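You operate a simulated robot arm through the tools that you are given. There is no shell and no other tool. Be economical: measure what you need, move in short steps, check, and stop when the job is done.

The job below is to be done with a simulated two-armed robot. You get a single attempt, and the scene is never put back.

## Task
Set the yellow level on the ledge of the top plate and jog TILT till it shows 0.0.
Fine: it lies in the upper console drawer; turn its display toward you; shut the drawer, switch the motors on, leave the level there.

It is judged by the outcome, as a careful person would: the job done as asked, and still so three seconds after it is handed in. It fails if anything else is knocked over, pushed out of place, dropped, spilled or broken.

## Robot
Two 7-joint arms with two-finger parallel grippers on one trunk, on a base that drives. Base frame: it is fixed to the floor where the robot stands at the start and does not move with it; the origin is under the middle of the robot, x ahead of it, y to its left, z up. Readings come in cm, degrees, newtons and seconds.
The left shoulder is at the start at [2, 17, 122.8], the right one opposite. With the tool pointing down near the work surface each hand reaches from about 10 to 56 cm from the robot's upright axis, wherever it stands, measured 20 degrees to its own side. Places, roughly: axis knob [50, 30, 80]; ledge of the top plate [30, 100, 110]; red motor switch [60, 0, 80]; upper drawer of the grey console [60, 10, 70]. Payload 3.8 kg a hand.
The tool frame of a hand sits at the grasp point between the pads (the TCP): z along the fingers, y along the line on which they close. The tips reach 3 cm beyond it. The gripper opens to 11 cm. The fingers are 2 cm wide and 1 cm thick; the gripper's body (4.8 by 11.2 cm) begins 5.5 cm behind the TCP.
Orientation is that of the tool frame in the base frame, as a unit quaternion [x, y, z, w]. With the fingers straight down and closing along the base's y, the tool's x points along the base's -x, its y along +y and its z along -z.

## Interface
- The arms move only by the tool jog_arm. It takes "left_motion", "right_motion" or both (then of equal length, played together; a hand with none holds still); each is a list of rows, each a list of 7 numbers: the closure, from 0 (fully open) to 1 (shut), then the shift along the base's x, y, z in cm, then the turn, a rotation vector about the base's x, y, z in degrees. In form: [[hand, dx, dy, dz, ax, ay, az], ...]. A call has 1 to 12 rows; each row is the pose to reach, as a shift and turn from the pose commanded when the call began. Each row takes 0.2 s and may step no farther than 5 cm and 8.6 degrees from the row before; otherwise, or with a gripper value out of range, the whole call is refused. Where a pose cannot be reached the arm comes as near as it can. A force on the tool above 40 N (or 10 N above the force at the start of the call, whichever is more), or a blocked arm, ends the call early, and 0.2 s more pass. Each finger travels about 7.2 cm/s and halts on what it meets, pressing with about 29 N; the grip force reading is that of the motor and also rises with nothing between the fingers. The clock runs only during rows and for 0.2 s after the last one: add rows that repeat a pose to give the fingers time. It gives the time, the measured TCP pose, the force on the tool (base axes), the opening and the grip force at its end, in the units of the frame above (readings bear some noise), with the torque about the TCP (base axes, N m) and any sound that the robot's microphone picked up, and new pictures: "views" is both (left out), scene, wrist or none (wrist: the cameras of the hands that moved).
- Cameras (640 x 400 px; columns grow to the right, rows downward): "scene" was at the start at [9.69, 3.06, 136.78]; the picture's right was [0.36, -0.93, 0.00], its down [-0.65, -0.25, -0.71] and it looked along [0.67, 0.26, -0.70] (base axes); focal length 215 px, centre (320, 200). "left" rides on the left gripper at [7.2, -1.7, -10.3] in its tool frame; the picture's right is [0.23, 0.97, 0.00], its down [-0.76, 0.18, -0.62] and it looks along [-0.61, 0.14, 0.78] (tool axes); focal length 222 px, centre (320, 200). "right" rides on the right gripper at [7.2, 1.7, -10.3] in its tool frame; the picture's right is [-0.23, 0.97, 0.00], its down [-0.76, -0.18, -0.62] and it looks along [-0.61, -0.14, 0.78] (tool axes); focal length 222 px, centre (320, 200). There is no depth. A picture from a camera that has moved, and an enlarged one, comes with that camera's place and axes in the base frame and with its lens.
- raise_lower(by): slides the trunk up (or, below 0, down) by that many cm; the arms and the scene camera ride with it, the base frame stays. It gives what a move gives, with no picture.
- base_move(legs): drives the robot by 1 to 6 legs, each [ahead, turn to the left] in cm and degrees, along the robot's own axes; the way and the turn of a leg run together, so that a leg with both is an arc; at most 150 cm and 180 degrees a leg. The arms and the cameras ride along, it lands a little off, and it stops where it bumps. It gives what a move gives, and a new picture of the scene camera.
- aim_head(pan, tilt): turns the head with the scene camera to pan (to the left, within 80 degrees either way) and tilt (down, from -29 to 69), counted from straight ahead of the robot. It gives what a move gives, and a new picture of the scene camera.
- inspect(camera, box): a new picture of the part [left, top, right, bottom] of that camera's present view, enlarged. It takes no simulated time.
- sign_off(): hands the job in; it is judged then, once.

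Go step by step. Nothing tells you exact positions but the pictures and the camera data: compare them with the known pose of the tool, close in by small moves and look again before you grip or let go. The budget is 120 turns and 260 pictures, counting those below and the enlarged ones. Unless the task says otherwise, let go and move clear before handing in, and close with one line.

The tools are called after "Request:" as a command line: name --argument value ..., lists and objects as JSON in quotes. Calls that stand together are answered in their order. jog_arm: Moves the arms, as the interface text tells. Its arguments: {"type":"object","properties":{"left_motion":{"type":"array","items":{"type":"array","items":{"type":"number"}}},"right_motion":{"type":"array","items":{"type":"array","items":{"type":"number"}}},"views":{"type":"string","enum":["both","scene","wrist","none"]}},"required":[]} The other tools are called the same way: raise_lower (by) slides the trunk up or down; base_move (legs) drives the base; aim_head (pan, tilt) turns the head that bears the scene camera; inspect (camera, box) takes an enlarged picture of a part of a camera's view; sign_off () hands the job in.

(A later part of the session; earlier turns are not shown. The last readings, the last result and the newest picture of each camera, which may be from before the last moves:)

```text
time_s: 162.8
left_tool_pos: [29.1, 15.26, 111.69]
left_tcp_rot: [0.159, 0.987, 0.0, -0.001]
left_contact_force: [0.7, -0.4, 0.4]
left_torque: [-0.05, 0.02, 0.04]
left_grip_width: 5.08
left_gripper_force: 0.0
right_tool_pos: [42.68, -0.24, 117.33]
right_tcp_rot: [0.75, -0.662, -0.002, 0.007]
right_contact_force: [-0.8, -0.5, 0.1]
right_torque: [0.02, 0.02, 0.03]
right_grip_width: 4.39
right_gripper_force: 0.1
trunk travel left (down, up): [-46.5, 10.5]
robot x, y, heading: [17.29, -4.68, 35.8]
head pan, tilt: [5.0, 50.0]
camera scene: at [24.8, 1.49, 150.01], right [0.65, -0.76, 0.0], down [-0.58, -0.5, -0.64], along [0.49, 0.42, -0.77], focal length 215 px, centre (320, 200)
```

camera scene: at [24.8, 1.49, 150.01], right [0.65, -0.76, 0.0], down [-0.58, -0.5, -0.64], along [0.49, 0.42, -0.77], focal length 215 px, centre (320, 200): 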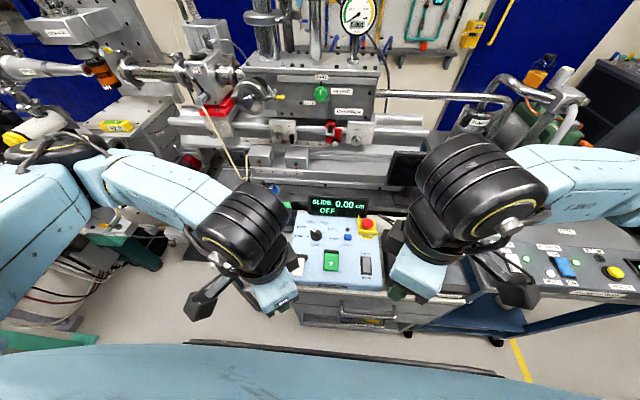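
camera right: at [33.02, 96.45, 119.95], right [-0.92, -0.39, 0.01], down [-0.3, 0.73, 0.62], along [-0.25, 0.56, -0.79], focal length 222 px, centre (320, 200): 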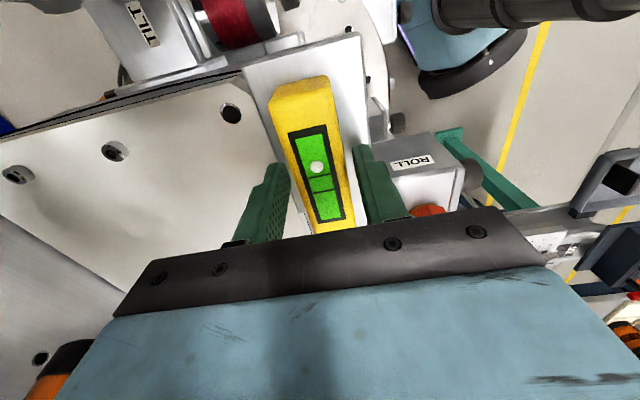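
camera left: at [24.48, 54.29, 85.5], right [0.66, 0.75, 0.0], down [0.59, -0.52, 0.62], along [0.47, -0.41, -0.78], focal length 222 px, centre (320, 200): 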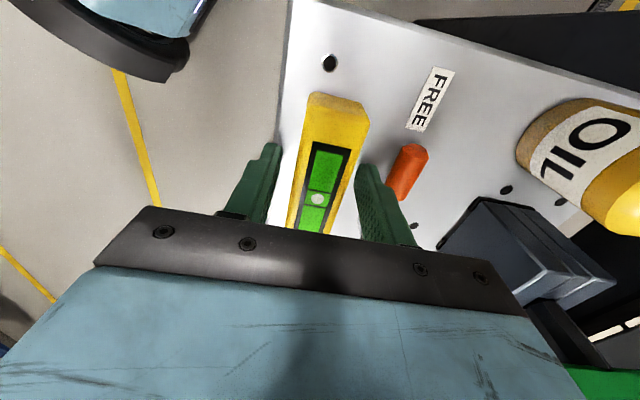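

I'm squarely at the console and can see the level from here too. I'll lower the trunk and examine the switch, knob and buttons.

Request:
raise_lower --by -16

Request:
inspect --camera "scene" --box '[270, 150, 410, 260]'

Request:
inspect --camera "right" --box '[0, 0, 640, 400]'

Request:
inspect --camera "left" --box '[0, 0, 640, 400]'

```text
time_s: 164.6
left_tool_pos: [29.19, 15.4, 95.91]
left_tcp_rot: [0.159, 0.987, -0.001, 0.0]
left_contact_force: [-0.1, -0.3, 1.2]
left_torque: [-0.02, 0.02, 0.02]
left_grip_width: 5.06
left_gripper_force: 0.1
right_tool_pos: [42.64, -0.25, 101.36]
right_tcp_rot: [0.75, -0.661, -0.002, 0.006]
right_contact_force: [-0.6, 0.6, 0.2]
right_torque: [0.01, -0.01, -0.02]
right_grip_width: 4.39
right_gripper_force: 0.1
trunk travel left (down, up): [-30.5, 26.5]
robot x, y, heading: [17.41, -5.0, 35.7]
head pan, tilt: [5.0, 50.0]
```

```text
3.64 times, centred on (340, 205) of scene
camera zoom: at [24.79, 1.49, 134.02], right [0.65, -0.76, 0.0], down [-0.58, -0.5, -0.64], along [0.49, 0.42, -0.77], focal length 783 px, centre (247, 182)
```

zoom: 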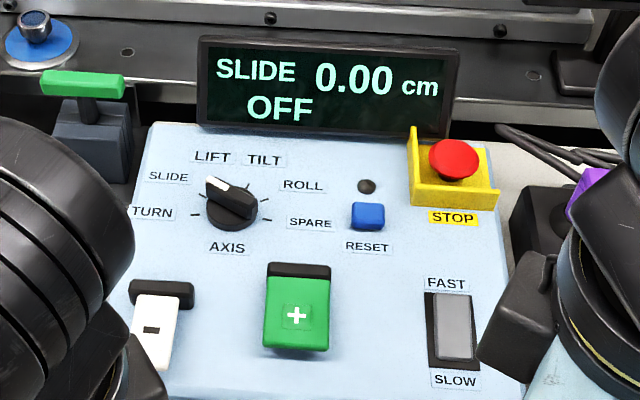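

```text
1.00 times, centred on (320, 200) of right (not enlarged: the box is as wide or as high as the picture)
camera zoom: at [41.9, -7.63, 111.74], right [-0.99, 0.1, 0.01], down [0.09, 0.78, 0.62], along [0.06, 0.61, -0.79], focal length 222 px, centre (320, 200)
```

zoom: 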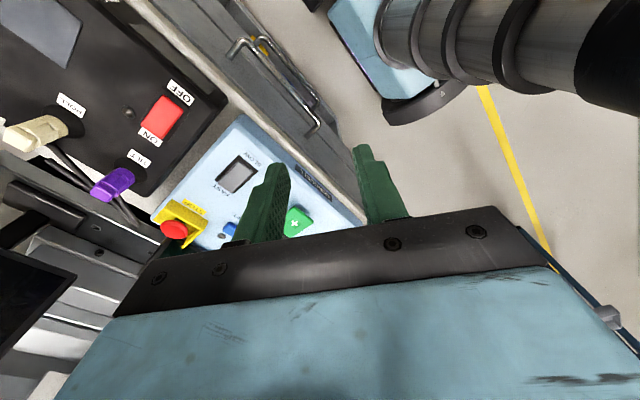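

```text
1.00 times, centred on (320, 200) of left (not enlarged: the box is as wide or as high as the picture)
camera zoom: at [21.79, 15.97, 106.07], right [0.09, 1.0, 0.0], down [0.78, -0.07, 0.62], along [0.62, -0.06, -0.78], focal length 222 px, centre (320, 200)
```

zoom: 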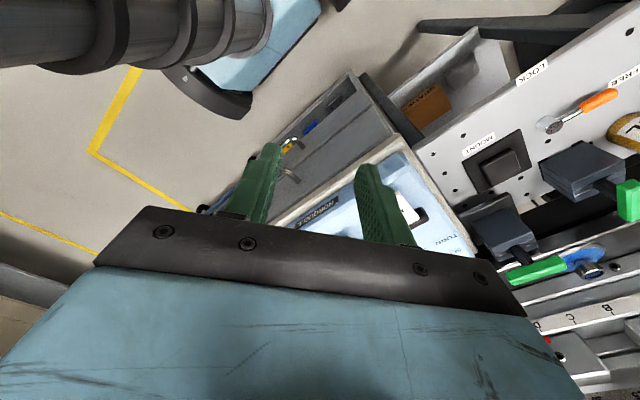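

Controls are all clear: axis pointer on SLIDE, TILT two steps clockwise. First the motors: I'll turn the right hand to neutral, close the fingers, and go above the ON end of the red switch, around [62, 0].

Request:
jog_arm --right_motion '[[0.7, 2, 0, 0, 0, 0, -7.6], [0.8, 4.5, 0, 0, 0, 0, -15.2], [0.9, 7, 0, 0, 0, 0, -22.8], [1, 9.5, 0, 0, 0, 0, -30.4], [1, 12, 0, 0, 0, 0, -38], [1, 14.5, 0, 0, 0, 0, -45.6], [1, 17, 0.2, -1, 0, 0, -53], [1, 19.2, 0.2, -3, 0, 0, -60.5], [1, 19.2, 0.2, -6, 0, 0, -60.5], [1, 19.2, 0.2, -6, 0, 0, -60.5]]' --views "both"

Request:
inspect --camera "right" --box '[200, 40, 440, 240]'

```text
time_s: 166.8
left_tool_pos: [29.11, 15.29, 95.86]
left_tcp_rot: [0.159, 0.987, 0.0, -0.002]
left_contact_force: [-0.7, -0.1, 0.2]
left_torque: [0.0, -0.01, 0.0]
left_grip_width: 5.04
left_gripper_force: 0.0
right_tool_pos: [61.93, -0.13, 95.34]
right_tcp_rot: [-0.315, 0.949, 0.005, -0.004]
right_contact_force: [0.8, 0.3, -0.4]
right_torque: [-0.01, 0.0, 0.01]
right_grip_width: 0.0
right_gripper_force: 28.9
trunk travel left (down, up): [-30.5, 26.5]
robot x, y, heading: [16.81, -4.6, 35.8]
head pan, tilt: [5.0, 50.0]
camera scene: at [24.79, 1.49, 134.01], right [0.65, -0.76, 0.0], down [-0.58, -0.5, -0.64], along [0.49, 0.42, -0.77], focal length 215 px, centre (320, 200)
camera right: at [55.06, -3.2, 105.58], right [-0.4, 0.92, 0.01], down [0.72, 0.31, 0.62], along [0.56, 0.25, -0.79], focal length 222 px, centre (320, 200)
```

scene: 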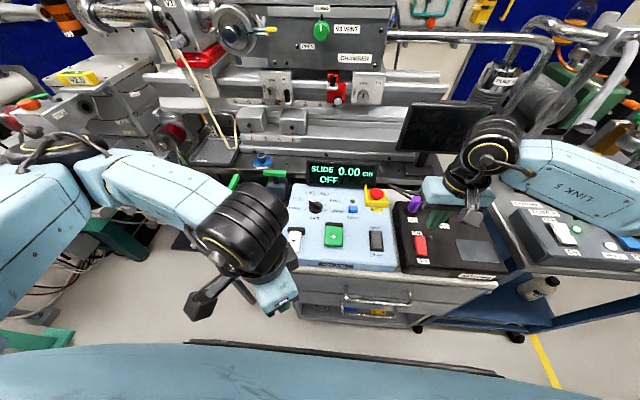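
right: 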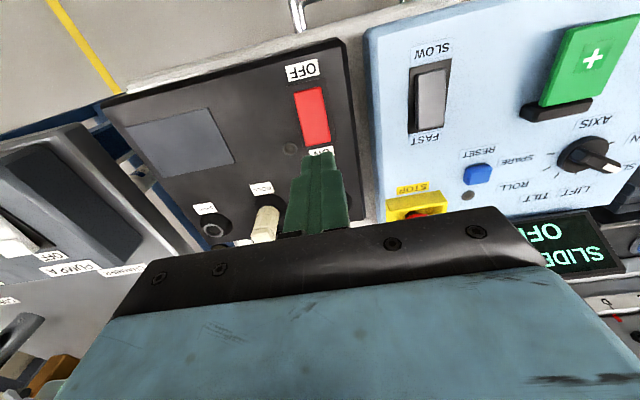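

```text
2.00 times, centred on (320, 140) of right
camera zoom: at [55.06, -3.2, 105.58], right [-0.4, 0.92, 0.01], down [0.72, 0.31, 0.62], along [0.56, 0.25, -0.79], focal length 444 px, centre (320, 320)
```

zoom: 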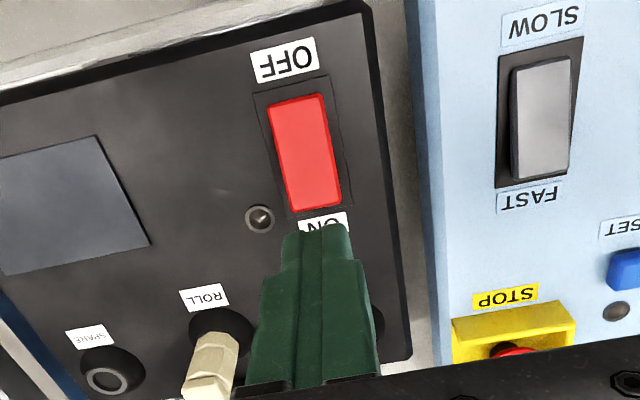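

The ON end of the rocker is at about [62.5, −0.1, 85]. I'll lower the closed fingers onto it gently.

Request:
jog_arm --right_motion '[[1, 0.5, 0, -2, 0, 0, 0], [1, 0.5, 0, -4, 0, 0, 0], [1, 0.5, 0, -5.5, 0, 0, 0], [1, 0.5, 0, -6.2, 0, 0, 0], [1, 0.5, 0, -6.8, 0, 0, 0], [1, 0.5, 0, -7.3, 0, 0, 0]]' --views "scene"

Request:
inspect --camera "scene" --box '[290, 150, 510, 290]'

```text
time_s: 168.2
left_tool_pos: [29.13, 15.31, 95.76]
left_tcp_rot: [0.159, 0.987, -0.001, -0.001]
left_contact_force: [-0.3, -0.4, 0.0]
left_torque: [0.01, 0.01, 0.02]
left_grip_width: 5.07
left_gripper_force: 0.1
right_tool_pos: [62.25, -0.08, 88.07]
right_tcp_rot: [-0.316, 0.949, 0.005, -0.005]
right_contact_force: [-0.3, -0.3, -0.7]
right_torque: [-0.05, 0.03, 0.01]
right_grip_width: 0.04
right_gripper_force: 28.9
trunk travel left (down, up): [-30.5, 26.5]
robot x, y, heading: [16.77, -4.8, 36.0]
head pan, tilt: [5.0, 50.0]
camera scene: at [24.8, 1.5, 134.01], right [0.65, -0.76, 0.0], down [-0.58, -0.5, -0.64], along [0.49, 0.42, -0.77], focal length 215 px, centre (320, 200)
```

scene: 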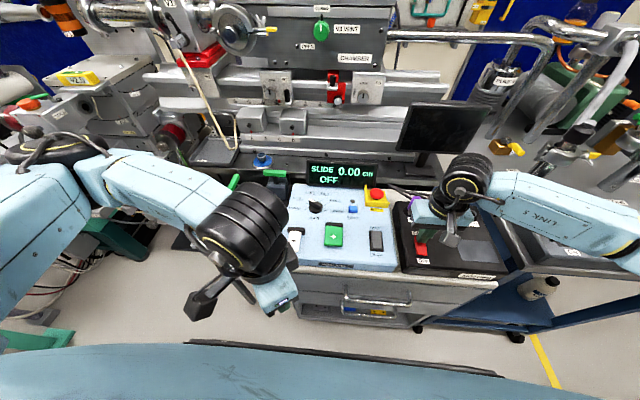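

```text
2.86 times, centred on (400, 220) of scene
camera zoom: at [24.8, 1.5, 134.01], right [0.65, -0.76, 0.0], down [-0.58, -0.5, -0.64], along [0.49, 0.42, -0.77], focal length 615 px, centre (91, 143)
```

zoom: 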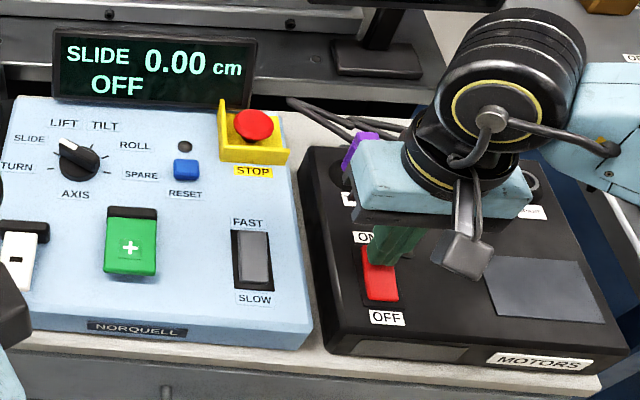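

Request:
jog_arm --right_motion '[[1, 0, 0, -0.4, 0, 0, 0], [1, 0, 0, -0.8, 0, 0, 0], [1, 0, 0, -1.2, 0, 0, 0], [1, 0, 0, -1.6, 0, 0, 0]]' --views "none"

Request:
inspect --camera "scene" --box '[290, 150, 510, 290]'

```text
time_s: 169.1
left_tool_pos: [29.17, 15.32, 95.8]
left_tcp_rot: [0.159, 0.987, 0.0, 0.0]
left_contact_force: [0.4, 0.5, 0.4]
left_torque: [-0.01, 0.06, 0.01]
left_grip_width: 5.06
left_gripper_force: 0.1
right_tool_pos: [62.55, 0.17, 87.48]
right_tcp_rot: [-0.315, 0.949, 0.009, 0.001]
right_contact_force: [-1.6, -1.9, 15.3]
right_torque: [-0.25, 0.34, 0.02]
right_grip_width: 0.02
right_gripper_force: 29.0
trunk travel left (down, up): [-30.5, 26.5]
robot x, y, heading: [17.78, -5.07, 35.8]
head pan, tilt: [5.0, 50.0]
stopped in row 4 (right hand): the force on the tool passed its limit at 45 N (the readings are from after the stop); the commanded pose is now the measured one
```

```text
2.86 times, centred on (400, 220) of scene
camera zoom: at [24.8, 1.5, 134.0], right [0.65, -0.76, 0.0], down [-0.58, -0.5, -0.64], along [0.49, 0.42, -0.77], focal length 615 px, centre (91, 143)
```

zoom: 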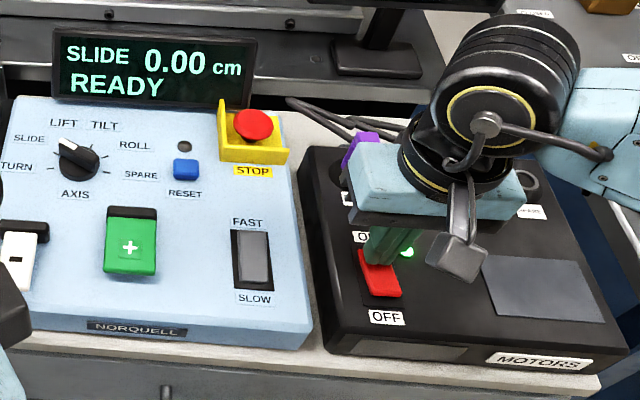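

The display now says READY and the motor lamp is green. I'll lift the right hand away and look closely at the axis knob.

Request:
jog_arm --right_motion '[[1, 0, 0, 3, 0, 0, 0], [1, 0, 0, 7, 0, 0, 0], [1, -3, -3, 9, 0, 0, 0], [1, -6, -6, 10, 0, 0, 0], [1, -9, -9, 10, 0, 0, 0], [1, -9, -9, 10, 0, 0, 0]]' --views "none"

Request:
inspect --camera "scene" --box '[290, 180, 350, 220]'

Request:
inspect --camera "scene" --box '[270, 160, 430, 270]'

```text
time_s: 170.5
left_tool_pos: [29.05, 15.31, 95.77]
left_tcp_rot: [0.16, 0.987, -0.001, -0.001]
left_contact_force: [-0.9, -0.2, 0.4]
left_torque: [-0.03, 0.02, -0.01]
left_grip_width: 5.07
left_gripper_force: 0.0
right_tool_pos: [53.36, -9.02, 97.29]
right_tcp_rot: [-0.315, 0.949, 0.008, 0.0]
right_contact_force: [-0.6, 0.3, 0.3]
right_torque: [0.01, 0.02, 0.01]
right_grip_width: 0.0
right_gripper_force: 28.8
trunk travel left (down, up): [-30.5, 26.5]
robot x, y, heading: [17.86, -4.76, 35.8]
head pan, tilt: [5.0, 50.0]
```

```text
10.00 times, centred on (320, 200) of scene
camera zoom: at [24.83, 1.54, 134.0], right [0.65, -0.76, 0.0], down [-0.58, -0.5, -0.64], along [0.49, 0.42, -0.77], focal length 2153 px, centre (320, 200)
```

zoom: 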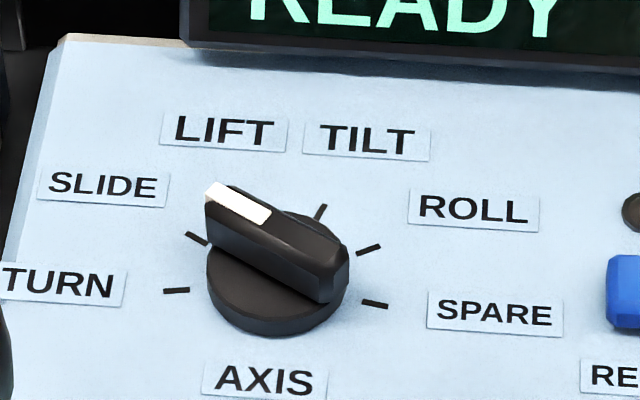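

```text
3.64 times, centred on (350, 215) of scene
camera zoom: at [24.83, 1.54, 134.0], right [0.65, -0.76, 0.0], down [-0.58, -0.5, -0.64], along [0.49, 0.42, -0.77], focal length 783 px, centre (211, 146)
```

zoom: 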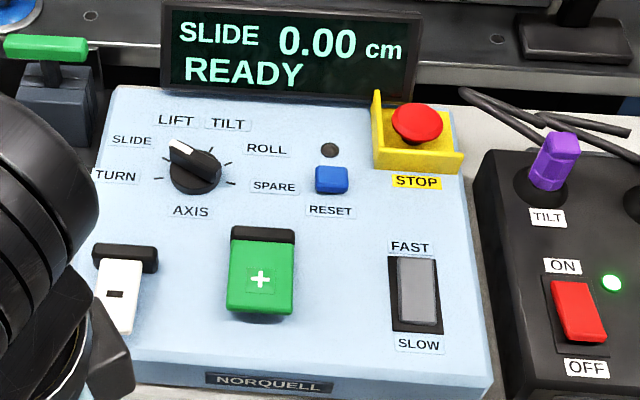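

The bar-type pointer is at abs ≈ 97°, centre [54.1, 28.3], top z ≈ 85.5; TILT needs about 79° clockwise. I'll bring the left hand above it with the fingers set to close across the bar.

Request:
jog_arm --left_motion '[[0.6, 2, 1, 1, 0, 0, 8.4], [0.6, 4, 2, 2, 0, 0, 16.8], [0.6, 6, 3, 3, 0, 0, 25.2], [0.6, 8, 4, 3, 0, 0, 33.6], [0.6, 10, 5, 3, 0, 0, 42], [0.6, 12, 6, 3, 0, 0, 50.4], [0.6, 14, 7, 3, 0, 0, 58.8], [0.6, 16, 8, 3, 0, 0, 67.2], [0.6, 18, 9, 3, 0, 0, 75.6], [0.6, 20, 10, 3, 0, 0, 84], [0.6, 22, 11.2, 3, 0, 0, 92.4], [0.6, 24, 12.4, 3, 0, 0, 100.8]]' --views "wrist"

```text
time_s: 173.1
left_tool_pos: [53.35, 27.68, 98.67]
left_tcp_rot: [-0.66, 0.751, -0.002, 0.0]
left_contact_force: [-0.3, 0.0, -0.4]
left_torque: [0.01, 0.0, -0.01]
left_grip_width: 4.4
left_gripper_force: 0.0
right_tool_pos: [53.46, -8.97, 97.28]
right_tcp_rot: [-0.315, 0.949, 0.007, -0.001]
right_contact_force: [-0.7, 0.2, 0.0]
right_torque: [-0.01, -0.02, 0.01]
right_grip_width: 0.0
right_gripper_force: 29.0
trunk travel left (down, up): [-30.5, 26.5]
robot x, y, heading: [17.37, -5.01, 35.9]
head pan, tilt: [5.0, 50.0]
camera left: at [54.06, 20.31, 108.96], right [-0.99, -0.1, 0.0], down [-0.08, 0.78, 0.62], along [-0.06, 0.62, -0.78], focal length 222 px, centre (320, 200)
```

left: 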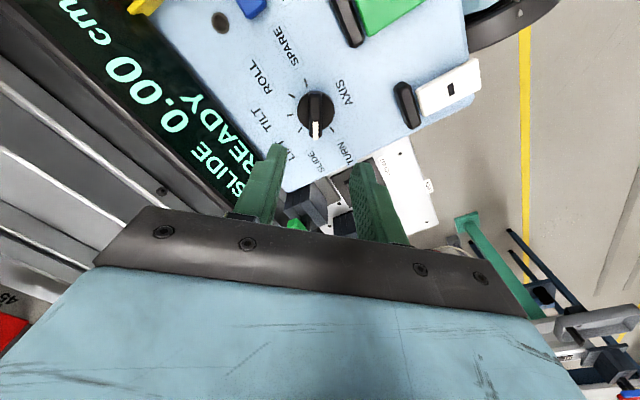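

The wrist view confirms the bar at 96.6°, centre [53.8, 27.9]. I'll finish the turn and descend to just above it.

Request:
jog_arm --left_motion '[[0.6, 0.2, 0.1, -2, 0, 0, 7], [0.6, 0.45, 0.25, -4, 0, 0, 14], [0.6, 0.45, 0.25, -7, 0, 0, 14], [0.6, 0.45, 0.25, -7, 0, 0, 14]]' --views "wrist"

Request:
inspect --camera "scene" --box '[260, 140, 400, 250]'

```text
time_s: 174.1
left_tool_pos: [53.57, 27.84, 91.74]
left_tcp_rot: [0.746, -0.666, 0.001, -0.001]
left_contact_force: [-0.4, -1.0, 0.4]
left_torque: [0.0, 0.0, -0.01]
left_grip_width: 4.39
left_gripper_force: 0.2
right_tool_pos: [53.53, -8.99, 97.21]
right_tcp_rot: [-0.315, 0.949, 0.008, 0.0]
right_contact_force: [0.3, -0.6, 0.1]
right_torque: [-0.05, 0.0, 0.04]
right_grip_width: 0.01
right_gripper_force: 28.5
trunk travel left (down, up): [-30.5, 26.5]
robot x, y, heading: [17.51, -5.09, 35.9]
head pan, tilt: [5.0, 50.0]
camera left: at [56.09, 20.87, 101.93], right [-0.94, -0.34, 0.0], down [-0.26, 0.74, 0.62], along [-0.21, 0.59, -0.78], focal length 222 px, centre (320, 200)
```

left: 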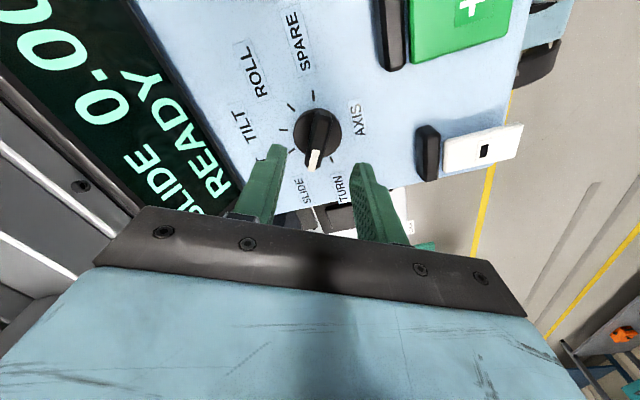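

```text
3.64 times, centred on (330, 195) of scene
camera zoom: at [24.8, 1.47, 134.01], right [0.65, -0.76, 0.0], down [-0.58, -0.5, -0.64], along [0.49, 0.42, -0.77], focal length 783 px, centre (284, 218)
```

zoom: 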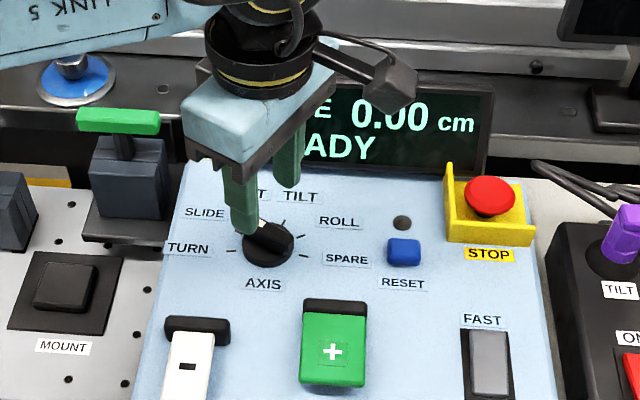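

Well aligned. I'll descend so the tips straddle the bar, then close.

Request:
jog_arm --left_motion '[[0.6, 0.3, -0.2, -2, 0, 0, 0], [0.6, 0.3, -0.2, -3.5, 0, 0, 0], [0.6, 0.3, -0.2, -4.5, 0, 0, 0], [0.6, 0.3, -0.2, -4.5, 0, 0, 0]]' --views "wrist"

Request:
inspect --camera "scene" --box '[280, 160, 360, 220]'

```text
time_s: 175.1
left_tool_pos: [53.91, 27.74, 87.24]
left_tcp_rot: [0.746, -0.666, 0.001, 0.0]
left_contact_force: [-0.6, 0.2, 0.2]
left_torque: [0.0, -0.02, 0.05]
left_grip_width: 4.41
left_gripper_force: 0.0
right_tool_pos: [53.55, -9.08, 97.3]
right_tcp_rot: [-0.315, 0.949, 0.007, 0.0]
right_contact_force: [-1.4, -1.0, -0.3]
right_torque: [-0.01, 0.03, -0.04]
right_grip_width: 0.0
right_gripper_force: 29.5
trunk travel left (down, up): [-30.5, 26.5]
robot x, y, heading: [17.38, -4.88, 35.7]
head pan, tilt: [5.0, 50.0]
camera left: at [56.43, 20.74, 97.44], right [-0.94, -0.33, 0.0], down [-0.26, 0.74, 0.62], along [-0.21, 0.59, -0.78], focal length 222 px, centre (320, 200)
```

left: 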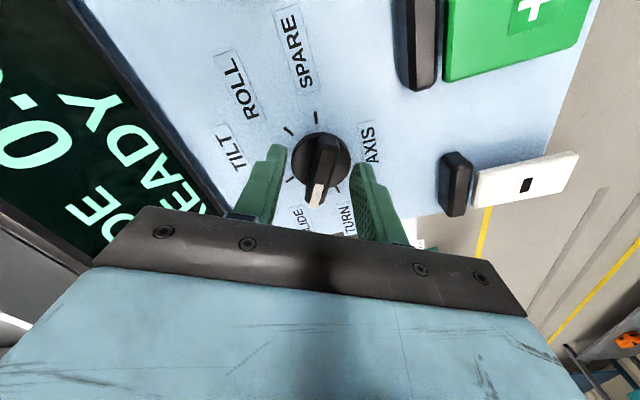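

```text
6.67 times, centred on (320, 190) of scene
camera zoom: at [24.8, 1.48, 134.01], right [0.65, -0.76, 0.0], down [-0.58, -0.5, -0.64], along [0.49, 0.42, -0.77], focal length 1435 px, centre (320, 267)
```

zoom: 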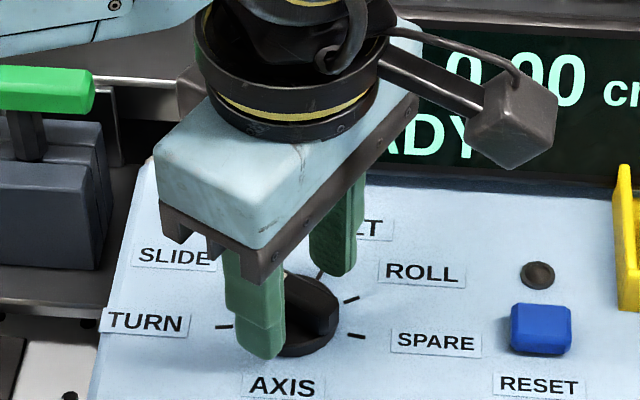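

Request:
jog_arm --left_motion '[[0.6, 0, 0, -0.5, 0, 0, 0], [0.75, 0, 0, -0.5, 0, 0, 0], [0.9, 0, 0, -0.5, 0, 0, 0], [1, 0, 0, -0.5, 0, 0, 0], [1, 0, 0, -0.5, 0, 0, 0]]' --views "wrist"

```text
time_s: 176.3
left_tool_pos: [53.75, 27.77, 86.93]
left_tcp_rot: [0.746, -0.666, 0.002, -0.003]
left_contact_force: [-11.2, 2.2, 35.1]
left_torque: [-0.4, 1.37, 0.06]
left_grip_width: 1.38
left_gripper_force: 44.4
right_tool_pos: [53.32, -9.04, 97.33]
right_tcp_rot: [-0.314, 0.949, 0.008, 0.001]
right_contact_force: [-0.5, 0.5, -1.0]
right_torque: [-0.04, 0.03, 0.0]
right_grip_width: 0.0
right_gripper_force: 28.9
trunk travel left (down, up): [-30.5, 26.5]
robot x, y, heading: [17.21, -4.73, 35.9]
head pan, tilt: [5.0, 50.0]
camera left: at [56.26, 20.67, 97.26], right [-0.94, -0.34, -0.01], down [-0.27, 0.74, 0.62], along [-0.2, 0.59, -0.78], focal length 222 px, centre (320, 200)
```

left: 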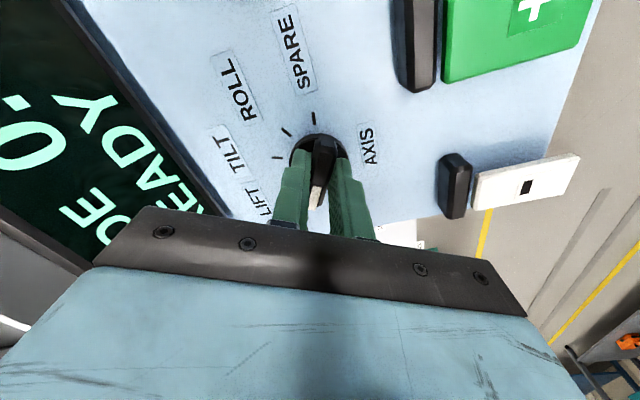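

Gripped on the bar (1.4 cm). I'll relieve the downward press, then turn clockwise step by step.

Request:
jog_arm --left_motion '[[1, 0, 0, 0.5, 0, 0, 0], [1, 0, 0, 0.5, 0, 0, 0]]' --views "none"

Request:
jog_arm --left_motion '[[1, 0, 0, 0, 0, 0, -7], [1, 0, 0, 0, 0, 0, -14], [1, 0, 0, 0, 0, 0, -21], [1, 0, 0, 0, 0, 0, -28], [1, 0, 0, 0, 0, 0, -35], [1, 0, 0, 0, 0, 0, -40]]' --views "wrist"

Request:
inspect --camera "scene" --box '[280, 140, 400, 230]'

```text
time_s: 176.9
left_tool_pos: [53.84, 27.72, 86.93]
left_tcp_rot: [0.746, -0.666, -0.001, 0.0]
left_contact_force: [-1.8, -1.5, -3.4]
left_torque: [0.59, -0.36, -0.04]
left_grip_width: 1.41
left_gripper_force: 45.1
right_tool_pos: [53.29, -9.06, 97.2]
right_tcp_rot: [-0.315, 0.949, 0.007, 0.0]
right_contact_force: [0.1, 0.1, 0.2]
right_torque: [-0.01, -0.02, 0.04]
right_grip_width: 0.01
right_gripper_force: 29.2
trunk travel left (down, up): [-30.5, 26.5]
robot x, y, heading: [17.16, -4.75, 35.7]
head pan, tilt: [5.0, 50.0]
```

```text
time_s: 178.3
left_tool_pos: [53.55, 27.72, 86.88]
left_tcp_rot: [-0.471, 0.882, 0.0, -0.002]
left_contact_force: [-18.1, -4.1, -21.4]
left_torque: [0.26, -0.02, 0.04]
left_grip_width: 1.36
left_gripper_force: 44.9
right_tool_pos: [53.37, -8.9, 97.19]
right_tcp_rot: [-0.315, 0.949, 0.007, 0.0]
right_contact_force: [0.0, -0.3, -0.4]
right_torque: [0.0, 0.0, -0.01]
right_grip_width: 0.0
right_gripper_force: 28.8
trunk travel left (down, up): [-30.5, 26.5]
robot x, y, heading: [17.82, -5.03, 35.7]
head pan, tilt: [5.0, 50.0]
camera left: at [51.07, 20.82, 97.3], right [-0.94, 0.35, 0.0], down [0.28, 0.73, 0.62], along [0.21, 0.58, -0.79], focal length 222 px, centre (320, 200)
```

left: 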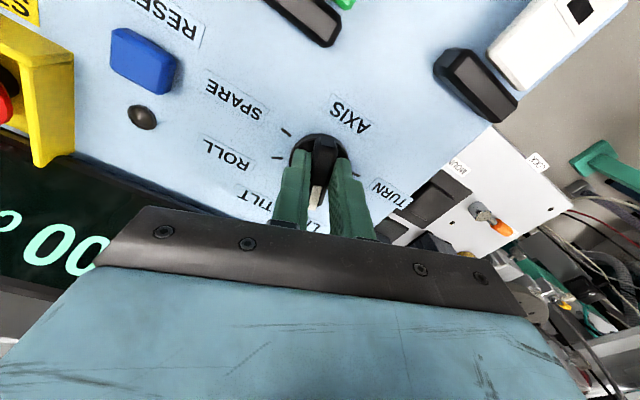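

```text
4.44 times, centred on (340, 185) of scene
camera zoom: at [24.7, 1.54, 134.0], right [0.65, -0.76, 0.0], down [-0.58, -0.5, -0.64], along [0.49, 0.42, -0.77], focal length 957 px, centre (231, 267)
```

zoom: 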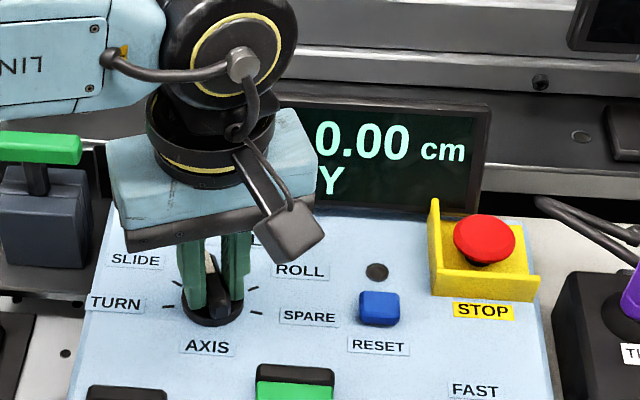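

The knob follows and is now at LIFT. I'll turn on to TILT, easing the side load.

Request:
jog_arm --left_motion '[[1, 0.2, 0, -0.2, 0, 0, -7], [1, 0.2, 0, -0.2, 0, 0, -14], [1, 0.2, 0, -0.2, 0, 0, -21], [1, 0.2, 0, -0.2, 0, 0, -28], [1, 0.2, 0, -0.2, 0, 0, -35], [1, 0.2, 0, -0.2, 0, 0, -39], [1, 0.2, 0, -0.2, 0, 0, -39]]' --views "wrist"

Request:
inspect --camera "scene" --box '[280, 140, 400, 230]'

```text
time_s: 179.9
left_tool_pos: [53.66, 28.08, 87.11]
left_tcp_rot: [-0.152, 0.988, 0.002, -0.004]
left_contact_force: [-34.7, 4.7, -3.7]
left_torque: [-0.38, 0.74, -0.03]
left_grip_width: 1.38
left_gripper_force: 45.1
right_tool_pos: [53.15, -8.91, 97.41]
right_tcp_rot: [-0.314, 0.949, 0.007, 0.002]
right_contact_force: [0.4, 0.7, -0.6]
right_torque: [-0.02, 0.0, 0.01]
right_grip_width: 0.02
right_gripper_force: 29.4
trunk travel left (down, up): [-30.5, 26.5]
robot x, y, heading: [17.19, -4.79, 35.7]
head pan, tilt: [5.0, 50.0]
camera left: at [47.36, 24.15, 97.34], right [-0.51, 0.86, 0.01], down [0.68, 0.4, 0.62], along [0.53, 0.32, -0.79], focal length 222 px, centre (320, 200)
```

left: 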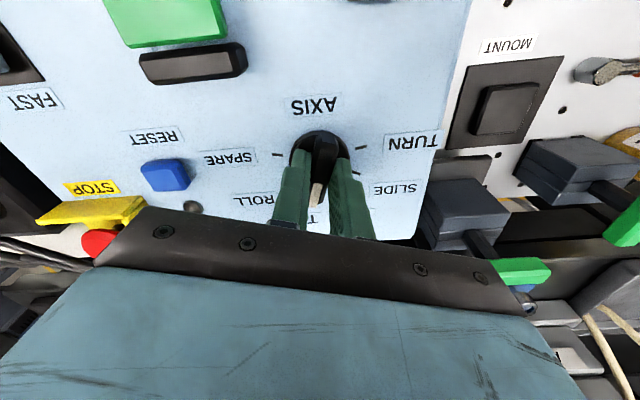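

```text
4.44 times, centred on (340, 185) of scene
camera zoom: at [24.43, 1.56, 134.02], right [0.65, -0.76, 0.0], down [-0.58, -0.5, -0.64], along [0.49, 0.42, -0.76], focal length 957 px, centre (231, 267)
```

zoom: 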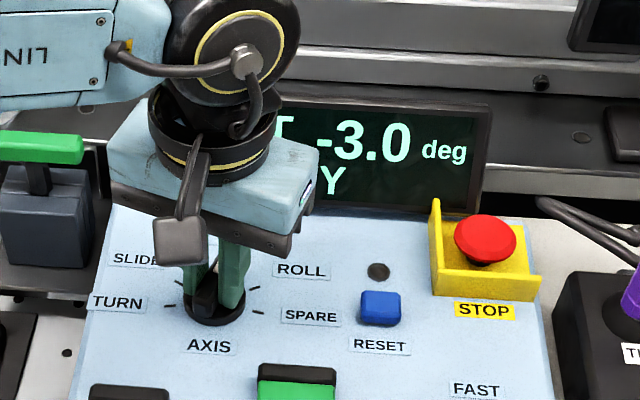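

The display shows TILT −3.0 deg. I'll release the knob and lift off.

Request:
jog_arm --left_motion '[[0.8, 0, 0, 0, 0, 0, 0], [0.6, 0, 0, 0, 0, 0, 0], [0.6, 0, 0, 0, 0, 0, 0], [0.6, 0, 0, 2, 0, 0, 0], [0.6, 0, 0, 5, 0, 0, 0], [0.8, 0, 0, 8, 0, 0, 0], [1, -3, -3, 10, 0, 0, 0], [1, -6, -4, 11, 0, 0, 0], [1, -10, -4, 11, 0, 0, 0], [1, -10, -4, 11, 0, 0, 0]]' --views "scene"

Request:
inspect --camera "scene" --box '[270, 150, 410, 260]'

Request:
inspect --camera "scene" --box '[30, 50, 130, 120]'

```text
time_s: 182.1
left_tool_pos: [44.36, 23.95, 98.08]
left_tcp_rot: [-0.152, 0.988, -0.001, -0.001]
left_contact_force: [0.4, -0.7, -0.2]
left_torque: [-0.01, 0.02, -0.01]
left_grip_width: 0.01
left_gripper_force: 28.8
right_tool_pos: [53.57, -9.02, 97.28]
right_tcp_rot: [-0.315, 0.949, 0.007, -0.001]
right_contact_force: [1.0, 0.9, 0.6]
right_torque: [-0.02, -0.03, -0.01]
right_grip_width: 0.05
right_gripper_force: 29.4
trunk travel left (down, up): [-30.5, 26.5]
robot x, y, heading: [17.2, -5.05, 35.7]
head pan, tilt: [5.0, 50.0]
camera scene: at [24.86, 1.46, 134.0], right [0.65, -0.76, 0.0], down [-0.58, -0.5, -0.64], along [0.49, 0.42, -0.77], focal length 215 px, centre (320, 200)
```

scene: 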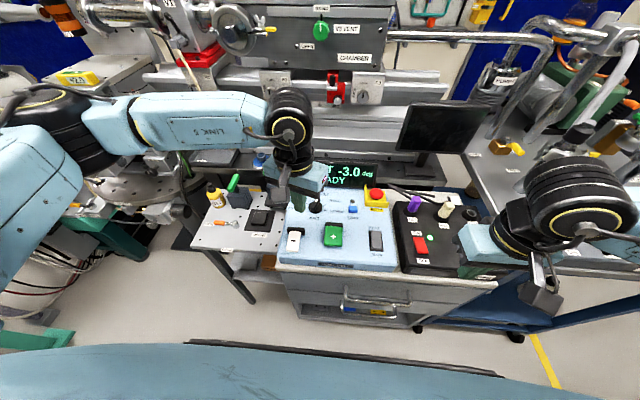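

```text
3.64 times, centred on (340, 205) of scene
camera zoom: at [24.86, 1.46, 134.0], right [0.65, -0.76, 0.0], down [-0.58, -0.5, -0.64], along [0.49, 0.42, -0.77], focal length 783 px, centre (247, 182)
```

zoom: 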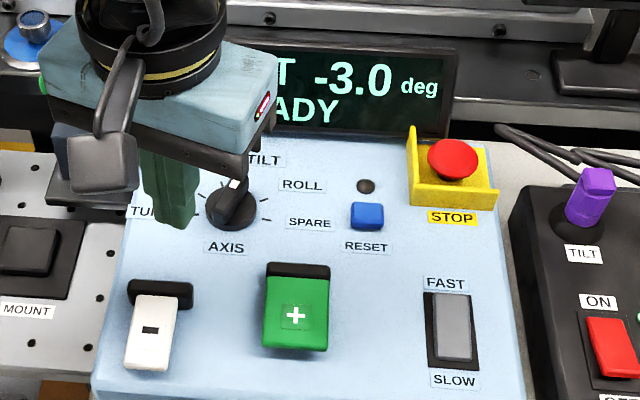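

```text
5.71 times, centred on (80, 85) of scene
camera zoom: at [24.86, 1.46, 134.0], right [0.65, -0.76, 0.0], down [-0.58, -0.5, -0.64], along [0.49, 0.42, -0.77], focal length 1230 px, centre (1691, 857)
```

zoom: 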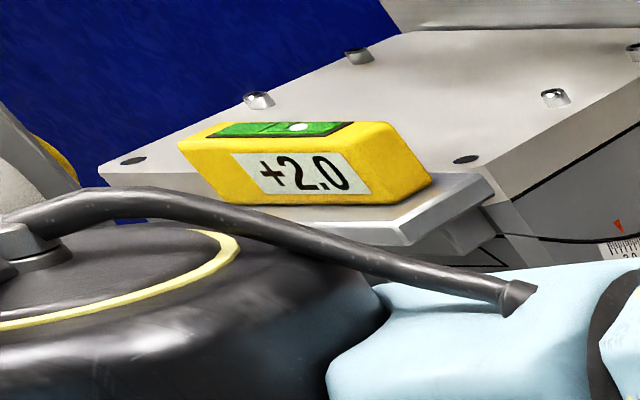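

TILT is selected and READY, and I can read the level (+2.0) from here. I'll test with a short press on "+", using the left hand: first hover above the green paddle.

Request:
jog_arm --left_motion '[[1, 2, -3, 0, 0, 0, 0], [1, 3.8, -7, 0, 0, 0, 0], [1, 3.8, -7, -3, 0, 0, 0], [1, 3.8, -7, -6, 0, 0, 0], [1, 3.8, -7, -6, 0, 0, 0]]' --views "wrist"

Request:
inspect --camera "scene" --box '[270, 150, 410, 260]'

```text
time_s: 183.3
left_tool_pos: [47.78, 16.69, 91.91]
left_tcp_rot: [-0.153, 0.988, -0.001, 0.001]
left_contact_force: [0.4, -0.8, 0.1]
left_torque: [0.01, 0.0, -0.01]
left_grip_width: 0.0
left_gripper_force: 29.4
right_tool_pos: [53.54, -8.89, 97.19]
right_tcp_rot: [-0.315, 0.949, 0.008, 0.0]
right_contact_force: [0.7, -0.3, -0.3]
right_torque: [-0.01, 0.01, -0.01]
right_grip_width: 0.0
right_gripper_force: 29.1
trunk travel left (down, up): [-30.5, 26.5]
robot x, y, heading: [17.54, -4.78, 35.6]
head pan, tilt: [5.0, 50.0]
camera left: at [41.45, 12.92, 102.25], right [-0.51, 0.86, 0.0], down [0.67, 0.4, 0.62], along [0.54, 0.32, -0.78], focal length 222 px, centre (320, 200)
```

left: 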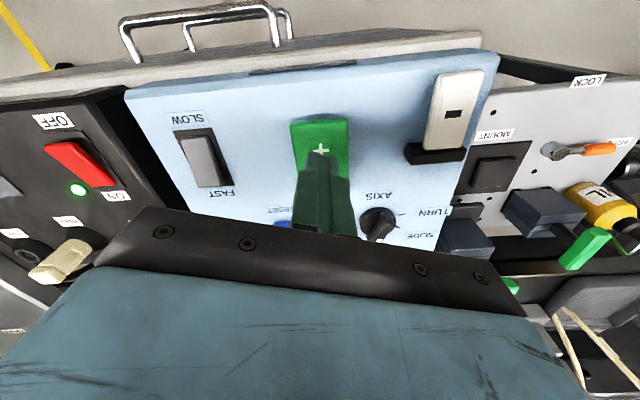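

```text
3.64 times, centred on (340, 205) of scene
camera zoom: at [24.79, 1.49, 134.01], right [0.65, -0.76, 0.0], down [-0.58, -0.5, -0.64], along [0.49, 0.42, -0.77], focal length 783 px, centre (247, 182)
```

zoom: 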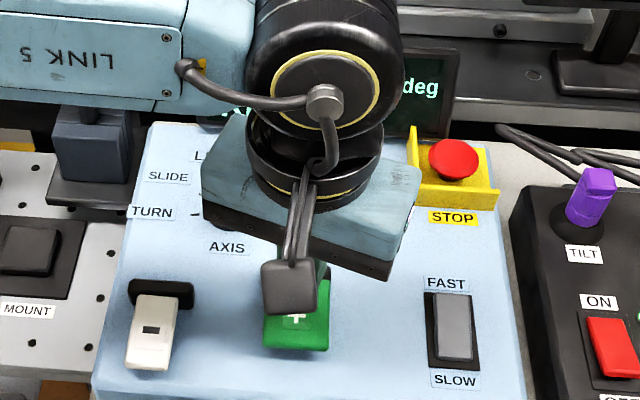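

Request:
inspect --camera "scene" --box '[380, 220, 440, 265]'

Request:
jog_arm --left_motion '[[1, 0.2, 0.2, -0.8, 0, 0, 0], [1, 0.2, 0.2, -1.5, 0, 0, 0]]' --views "none"

Request:
inspect --camera "scene" --box '[270, 150, 410, 260]'

```text
8.89 times, centred on (410, 242) of scene
camera zoom: at [24.79, 1.49, 134.01], right [0.65, -0.76, 0.0], down [-0.58, -0.5, -0.64], along [0.49, 0.42, -0.77], focal length 1914 px, centre (-480, -178)
```

zoom: 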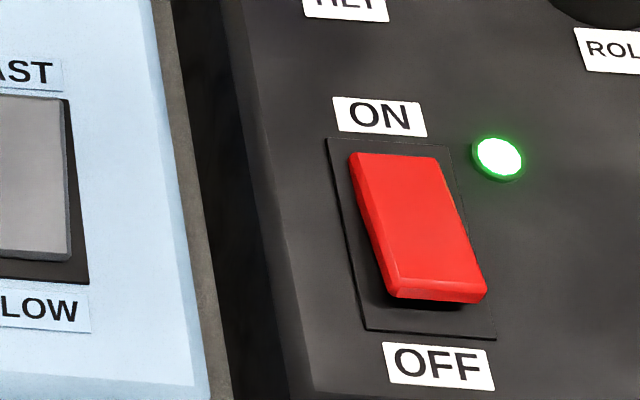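

```text
time_s: 183.9
left_tool_pos: [48.01, 16.9, 90.63]
left_tcp_rot: [-0.151, 0.989, -0.001, 0.0]
left_contact_force: [0.1, 0.1, -0.2]
left_torque: [-0.01, 0.0, 0.0]
left_grip_width: 0.04
left_gripper_force: 28.9
right_tool_pos: [53.48, -8.82, 97.3]
right_tcp_rot: [-0.315, 0.949, 0.008, 0.0]
right_contact_force: [0.3, 0.7, 0.2]
right_torque: [0.0, 0.0, -0.01]
right_grip_width: 0.0
right_gripper_force: 29.1
trunk travel left (down, up): [-30.5, 26.5]
robot x, y, heading: [17.44, -4.65, 35.7]
head pan, tilt: [5.0, 50.0]
```

```text
3.64 times, centred on (340, 205) of scene
camera zoom: at [24.81, 1.48, 134.01], right [0.65, -0.76, 0.0], down [-0.58, -0.5, -0.64], along [0.49, 0.42, -0.77], focal length 783 px, centre (247, 182)
```

zoom: 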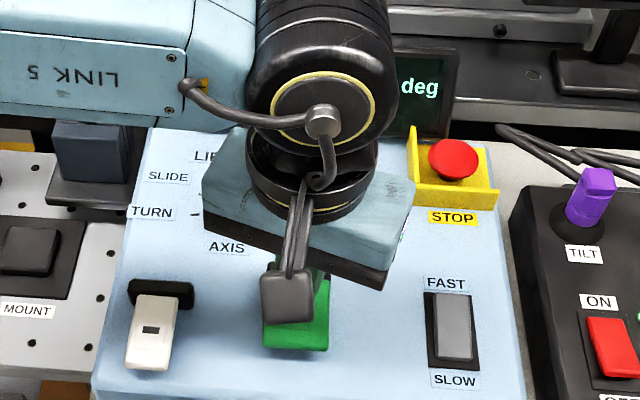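

No contact yet. I'll do a brief press and release on "+", then read both displays.

Request:
jog_arm --left_motion '[[1, 0, 0, -0.8, 0, 0, 0], [1, 0, 0, -1.4, 0, 0, 0], [1, 0, 0, -1.8, 0, 0, 0], [1, 0, 0, 1, 0, 0, 0]]' --views "none"

Request:
inspect --camera "scene" --box '[30, 50, 130, 120]'

Request:
inspect --camera "scene" --box '[270, 150, 410, 260]'

```text
time_s: 184.9
left_tool_pos: [48.0, 16.94, 91.48]
left_tcp_rot: [-0.152, 0.988, -0.002, 0.0]
left_contact_force: [0.6, -0.9, -0.2]
left_torque: [-0.01, -0.02, -0.01]
left_grip_width: 0.01
left_gripper_force: 28.8
right_tool_pos: [53.52, -9.04, 97.25]
right_tcp_rot: [-0.315, 0.949, 0.008, 0.0]
right_contact_force: [-1.3, -0.2, 0.2]
right_torque: [0.0, -0.03, 0.0]
right_grip_width: 0.0
right_gripper_force: 28.8
trunk travel left (down, up): [-30.5, 26.5]
robot x, y, heading: [17.16, -5.05, 35.9]
head pan, tilt: [5.0, 50.0]
```

```text
5.71 times, centred on (80, 85) of scene
camera zoom: at [24.79, 1.47, 134.01], right [0.65, -0.76, 0.0], down [-0.58, -0.5, -0.64], along [0.49, 0.42, -0.77], focal length 1230 px, centre (1691, 857)
```

zoom: 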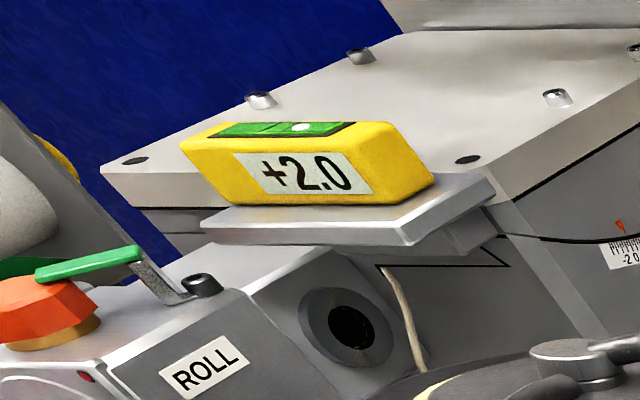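

```text
3.64 times, centred on (340, 205) of scene
camera zoom: at [24.79, 1.47, 134.01], right [0.65, -0.76, 0.0], down [-0.58, -0.5, -0.64], along [0.49, 0.42, -0.77], focal length 783 px, centre (247, 182)
```

zoom: 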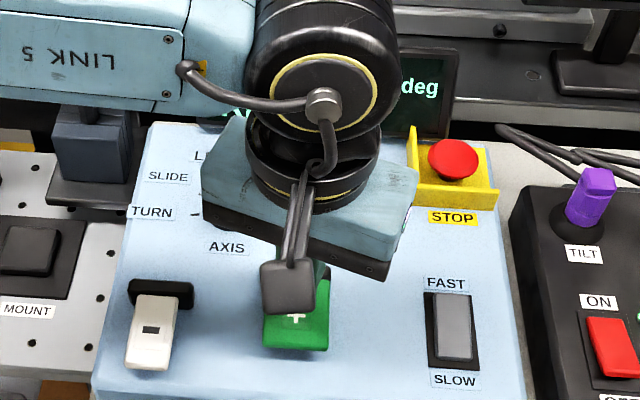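

No change yet; the press wasn't deep enough. I'll press further and hold, checking the force.

Request:
jog_arm --left_motion '[[1, 0, 0, -2, 0, 0, 0], [1, 0, 0, -3, 0, 0, 0], [1, 0, 0, -3.5, 0, 0, 0]]' --views "none"

Request:
inspect --camera "scene" --box '[30, 50, 130, 120]'

```text
time_s: 185.7
left_tool_pos: [48.16, 16.96, 88.05]
left_tcp_rot: [-0.151, 0.988, -0.001, 0.0]
left_contact_force: [-2.1, 0.1, 2.3]
left_torque: [0.0, 0.01, 0.02]
left_grip_width: 0.0
left_gripper_force: 29.0
right_tool_pos: [53.55, -8.97, 97.3]
right_tcp_rot: [-0.315, 0.949, 0.008, 0.0]
right_contact_force: [0.2, -1.2, 0.2]
right_torque: [-0.02, 0.01, 0.02]
right_grip_width: 0.0
right_gripper_force: 28.8
trunk travel left (down, up): [-30.5, 26.5]
robot x, y, heading: [17.46, -5.23, 35.9]
head pan, tilt: [5.0, 50.0]
```

```text
5.71 times, centred on (80, 85) of scene
camera zoom: at [24.78, 1.47, 134.01], right [0.65, -0.76, 0.0], down [-0.58, -0.5, -0.64], along [0.49, 0.42, -0.77], focal length 1230 px, centre (1691, 857)
```

zoom: 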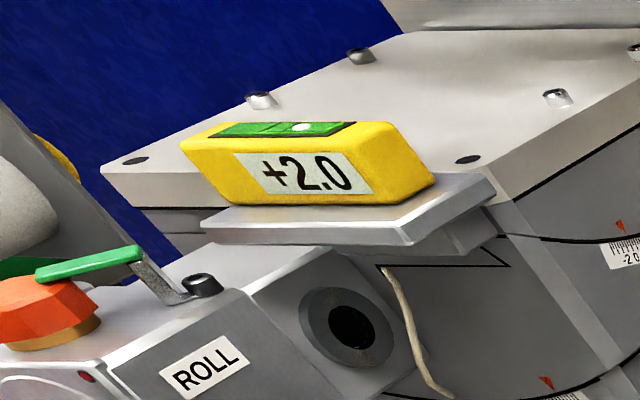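

Just touching now. A brief firmer press of 0.6 cm and release:

Request:
jog_arm --left_motion '[[1, 0, 0, -0.3, 0, 0, 0], [1, 0, 0, -0.6, 0, 0, 0], [1, 0, 0, 1, 0, 0, 0]]' --views "none"

Request:
inspect --camera "scene" --box '[30, 50, 130, 120]'

```text
time_s: 186.5
left_tool_pos: [48.03, 16.92, 88.99]
left_tcp_rot: [-0.151, 0.988, -0.001, -0.001]
left_contact_force: [-0.7, 0.9, -0.2]
left_torque: [0.0, 0.0, -0.03]
left_grip_width: 0.03
left_gripper_force: 29.0
right_tool_pos: [53.48, -8.92, 97.31]
right_tcp_rot: [-0.315, 0.949, 0.008, 0.0]
right_contact_force: [0.2, 0.0, -0.5]
right_torque: [-0.01, -0.06, 0.0]
right_grip_width: 0.0
right_gripper_force: 29.1
trunk travel left (down, up): [-30.5, 26.5]
robot x, y, heading: [17.05, -4.92, 35.7]
head pan, tilt: [5.0, 50.0]
```

```text
5.71 times, centred on (80, 85) of scene
camera zoom: at [24.77, 1.49, 134.0], right [0.65, -0.76, 0.0], down [-0.58, -0.5, -0.64], along [0.49, 0.42, -0.77], focal length 1230 px, centre (1691, 857)
```

zoom: 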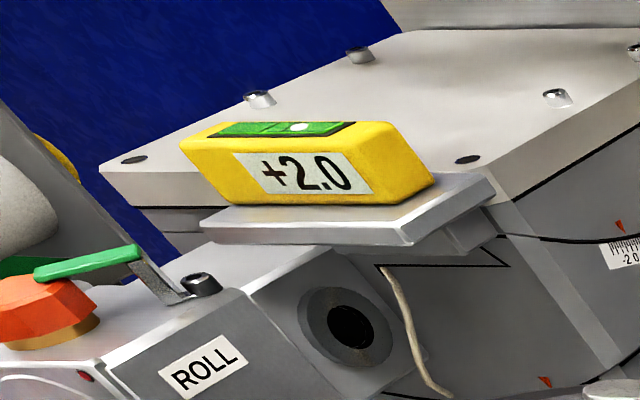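

Still +2.0. The paddle likely hinges at its back, so I'll press nearer its front end and hold to see the force and reading.

Request:
jog_arm --left_motion '[[1, -1, -0.7, 0, 0, 0, 0], [1, -1, -0.7, -1, 0, 0, 0], [1, -1, -0.7, -1.6, 0, 0, 0], [1, -1, -0.7, -2.1, 0, 0, 0]]' --views "none"

Request:
inspect --camera "scene" --box '[30, 50, 130, 120]'

Request:
inspect --camera "scene" --box '[270, 150, 410, 260]'

```text
time_s: 187.5
left_tool_pos: [47.08, 16.33, 87.45]
left_tcp_rot: [-0.152, 0.988, -0.002, 0.004]
left_contact_force: [-10.2, 5.3, 39.8]
left_torque: [0.43, -0.02, -0.02]
left_grip_width: 0.0
left_gripper_force: 29.0
right_tool_pos: [53.31, -9.15, 97.37]
right_tcp_rot: [-0.315, 0.949, 0.007, 0.002]
right_contact_force: [0.1, 0.2, 0.3]
right_torque: [-0.01, 0.0, 0.01]
right_grip_width: 0.0
right_gripper_force: 29.4
trunk travel left (down, up): [-30.5, 26.5]
robot x, y, heading: [17.3, -5.13, 36.0]
head pan, tilt: [5.0, 50.0]
```

```text
5.71 times, centred on (80, 85) of scene
camera zoom: at [24.51, 1.42, 134.08], right [0.65, -0.76, 0.0], down [-0.58, -0.5, -0.64], along [0.49, 0.42, -0.76], focal length 1230 px, centre (1691, 857)
```

zoom: 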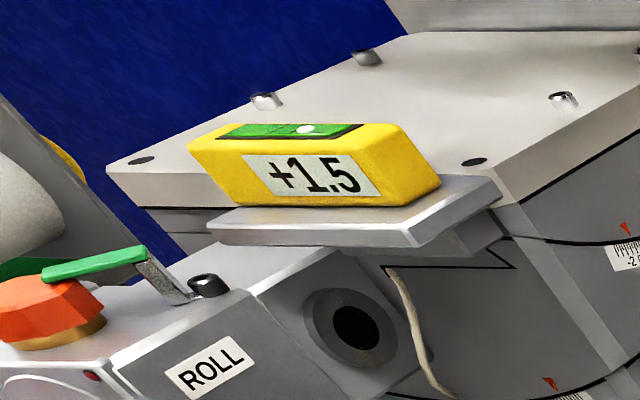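

```text
3.64 times, centred on (340, 205) of scene
camera zoom: at [24.51, 1.42, 134.08], right [0.65, -0.76, 0.0], down [-0.58, -0.5, -0.64], along [0.49, 0.42, -0.76], focal length 783 px, centre (247, 182)
```

zoom: 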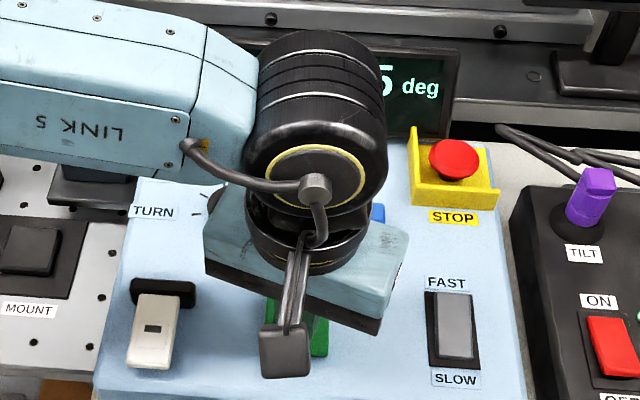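

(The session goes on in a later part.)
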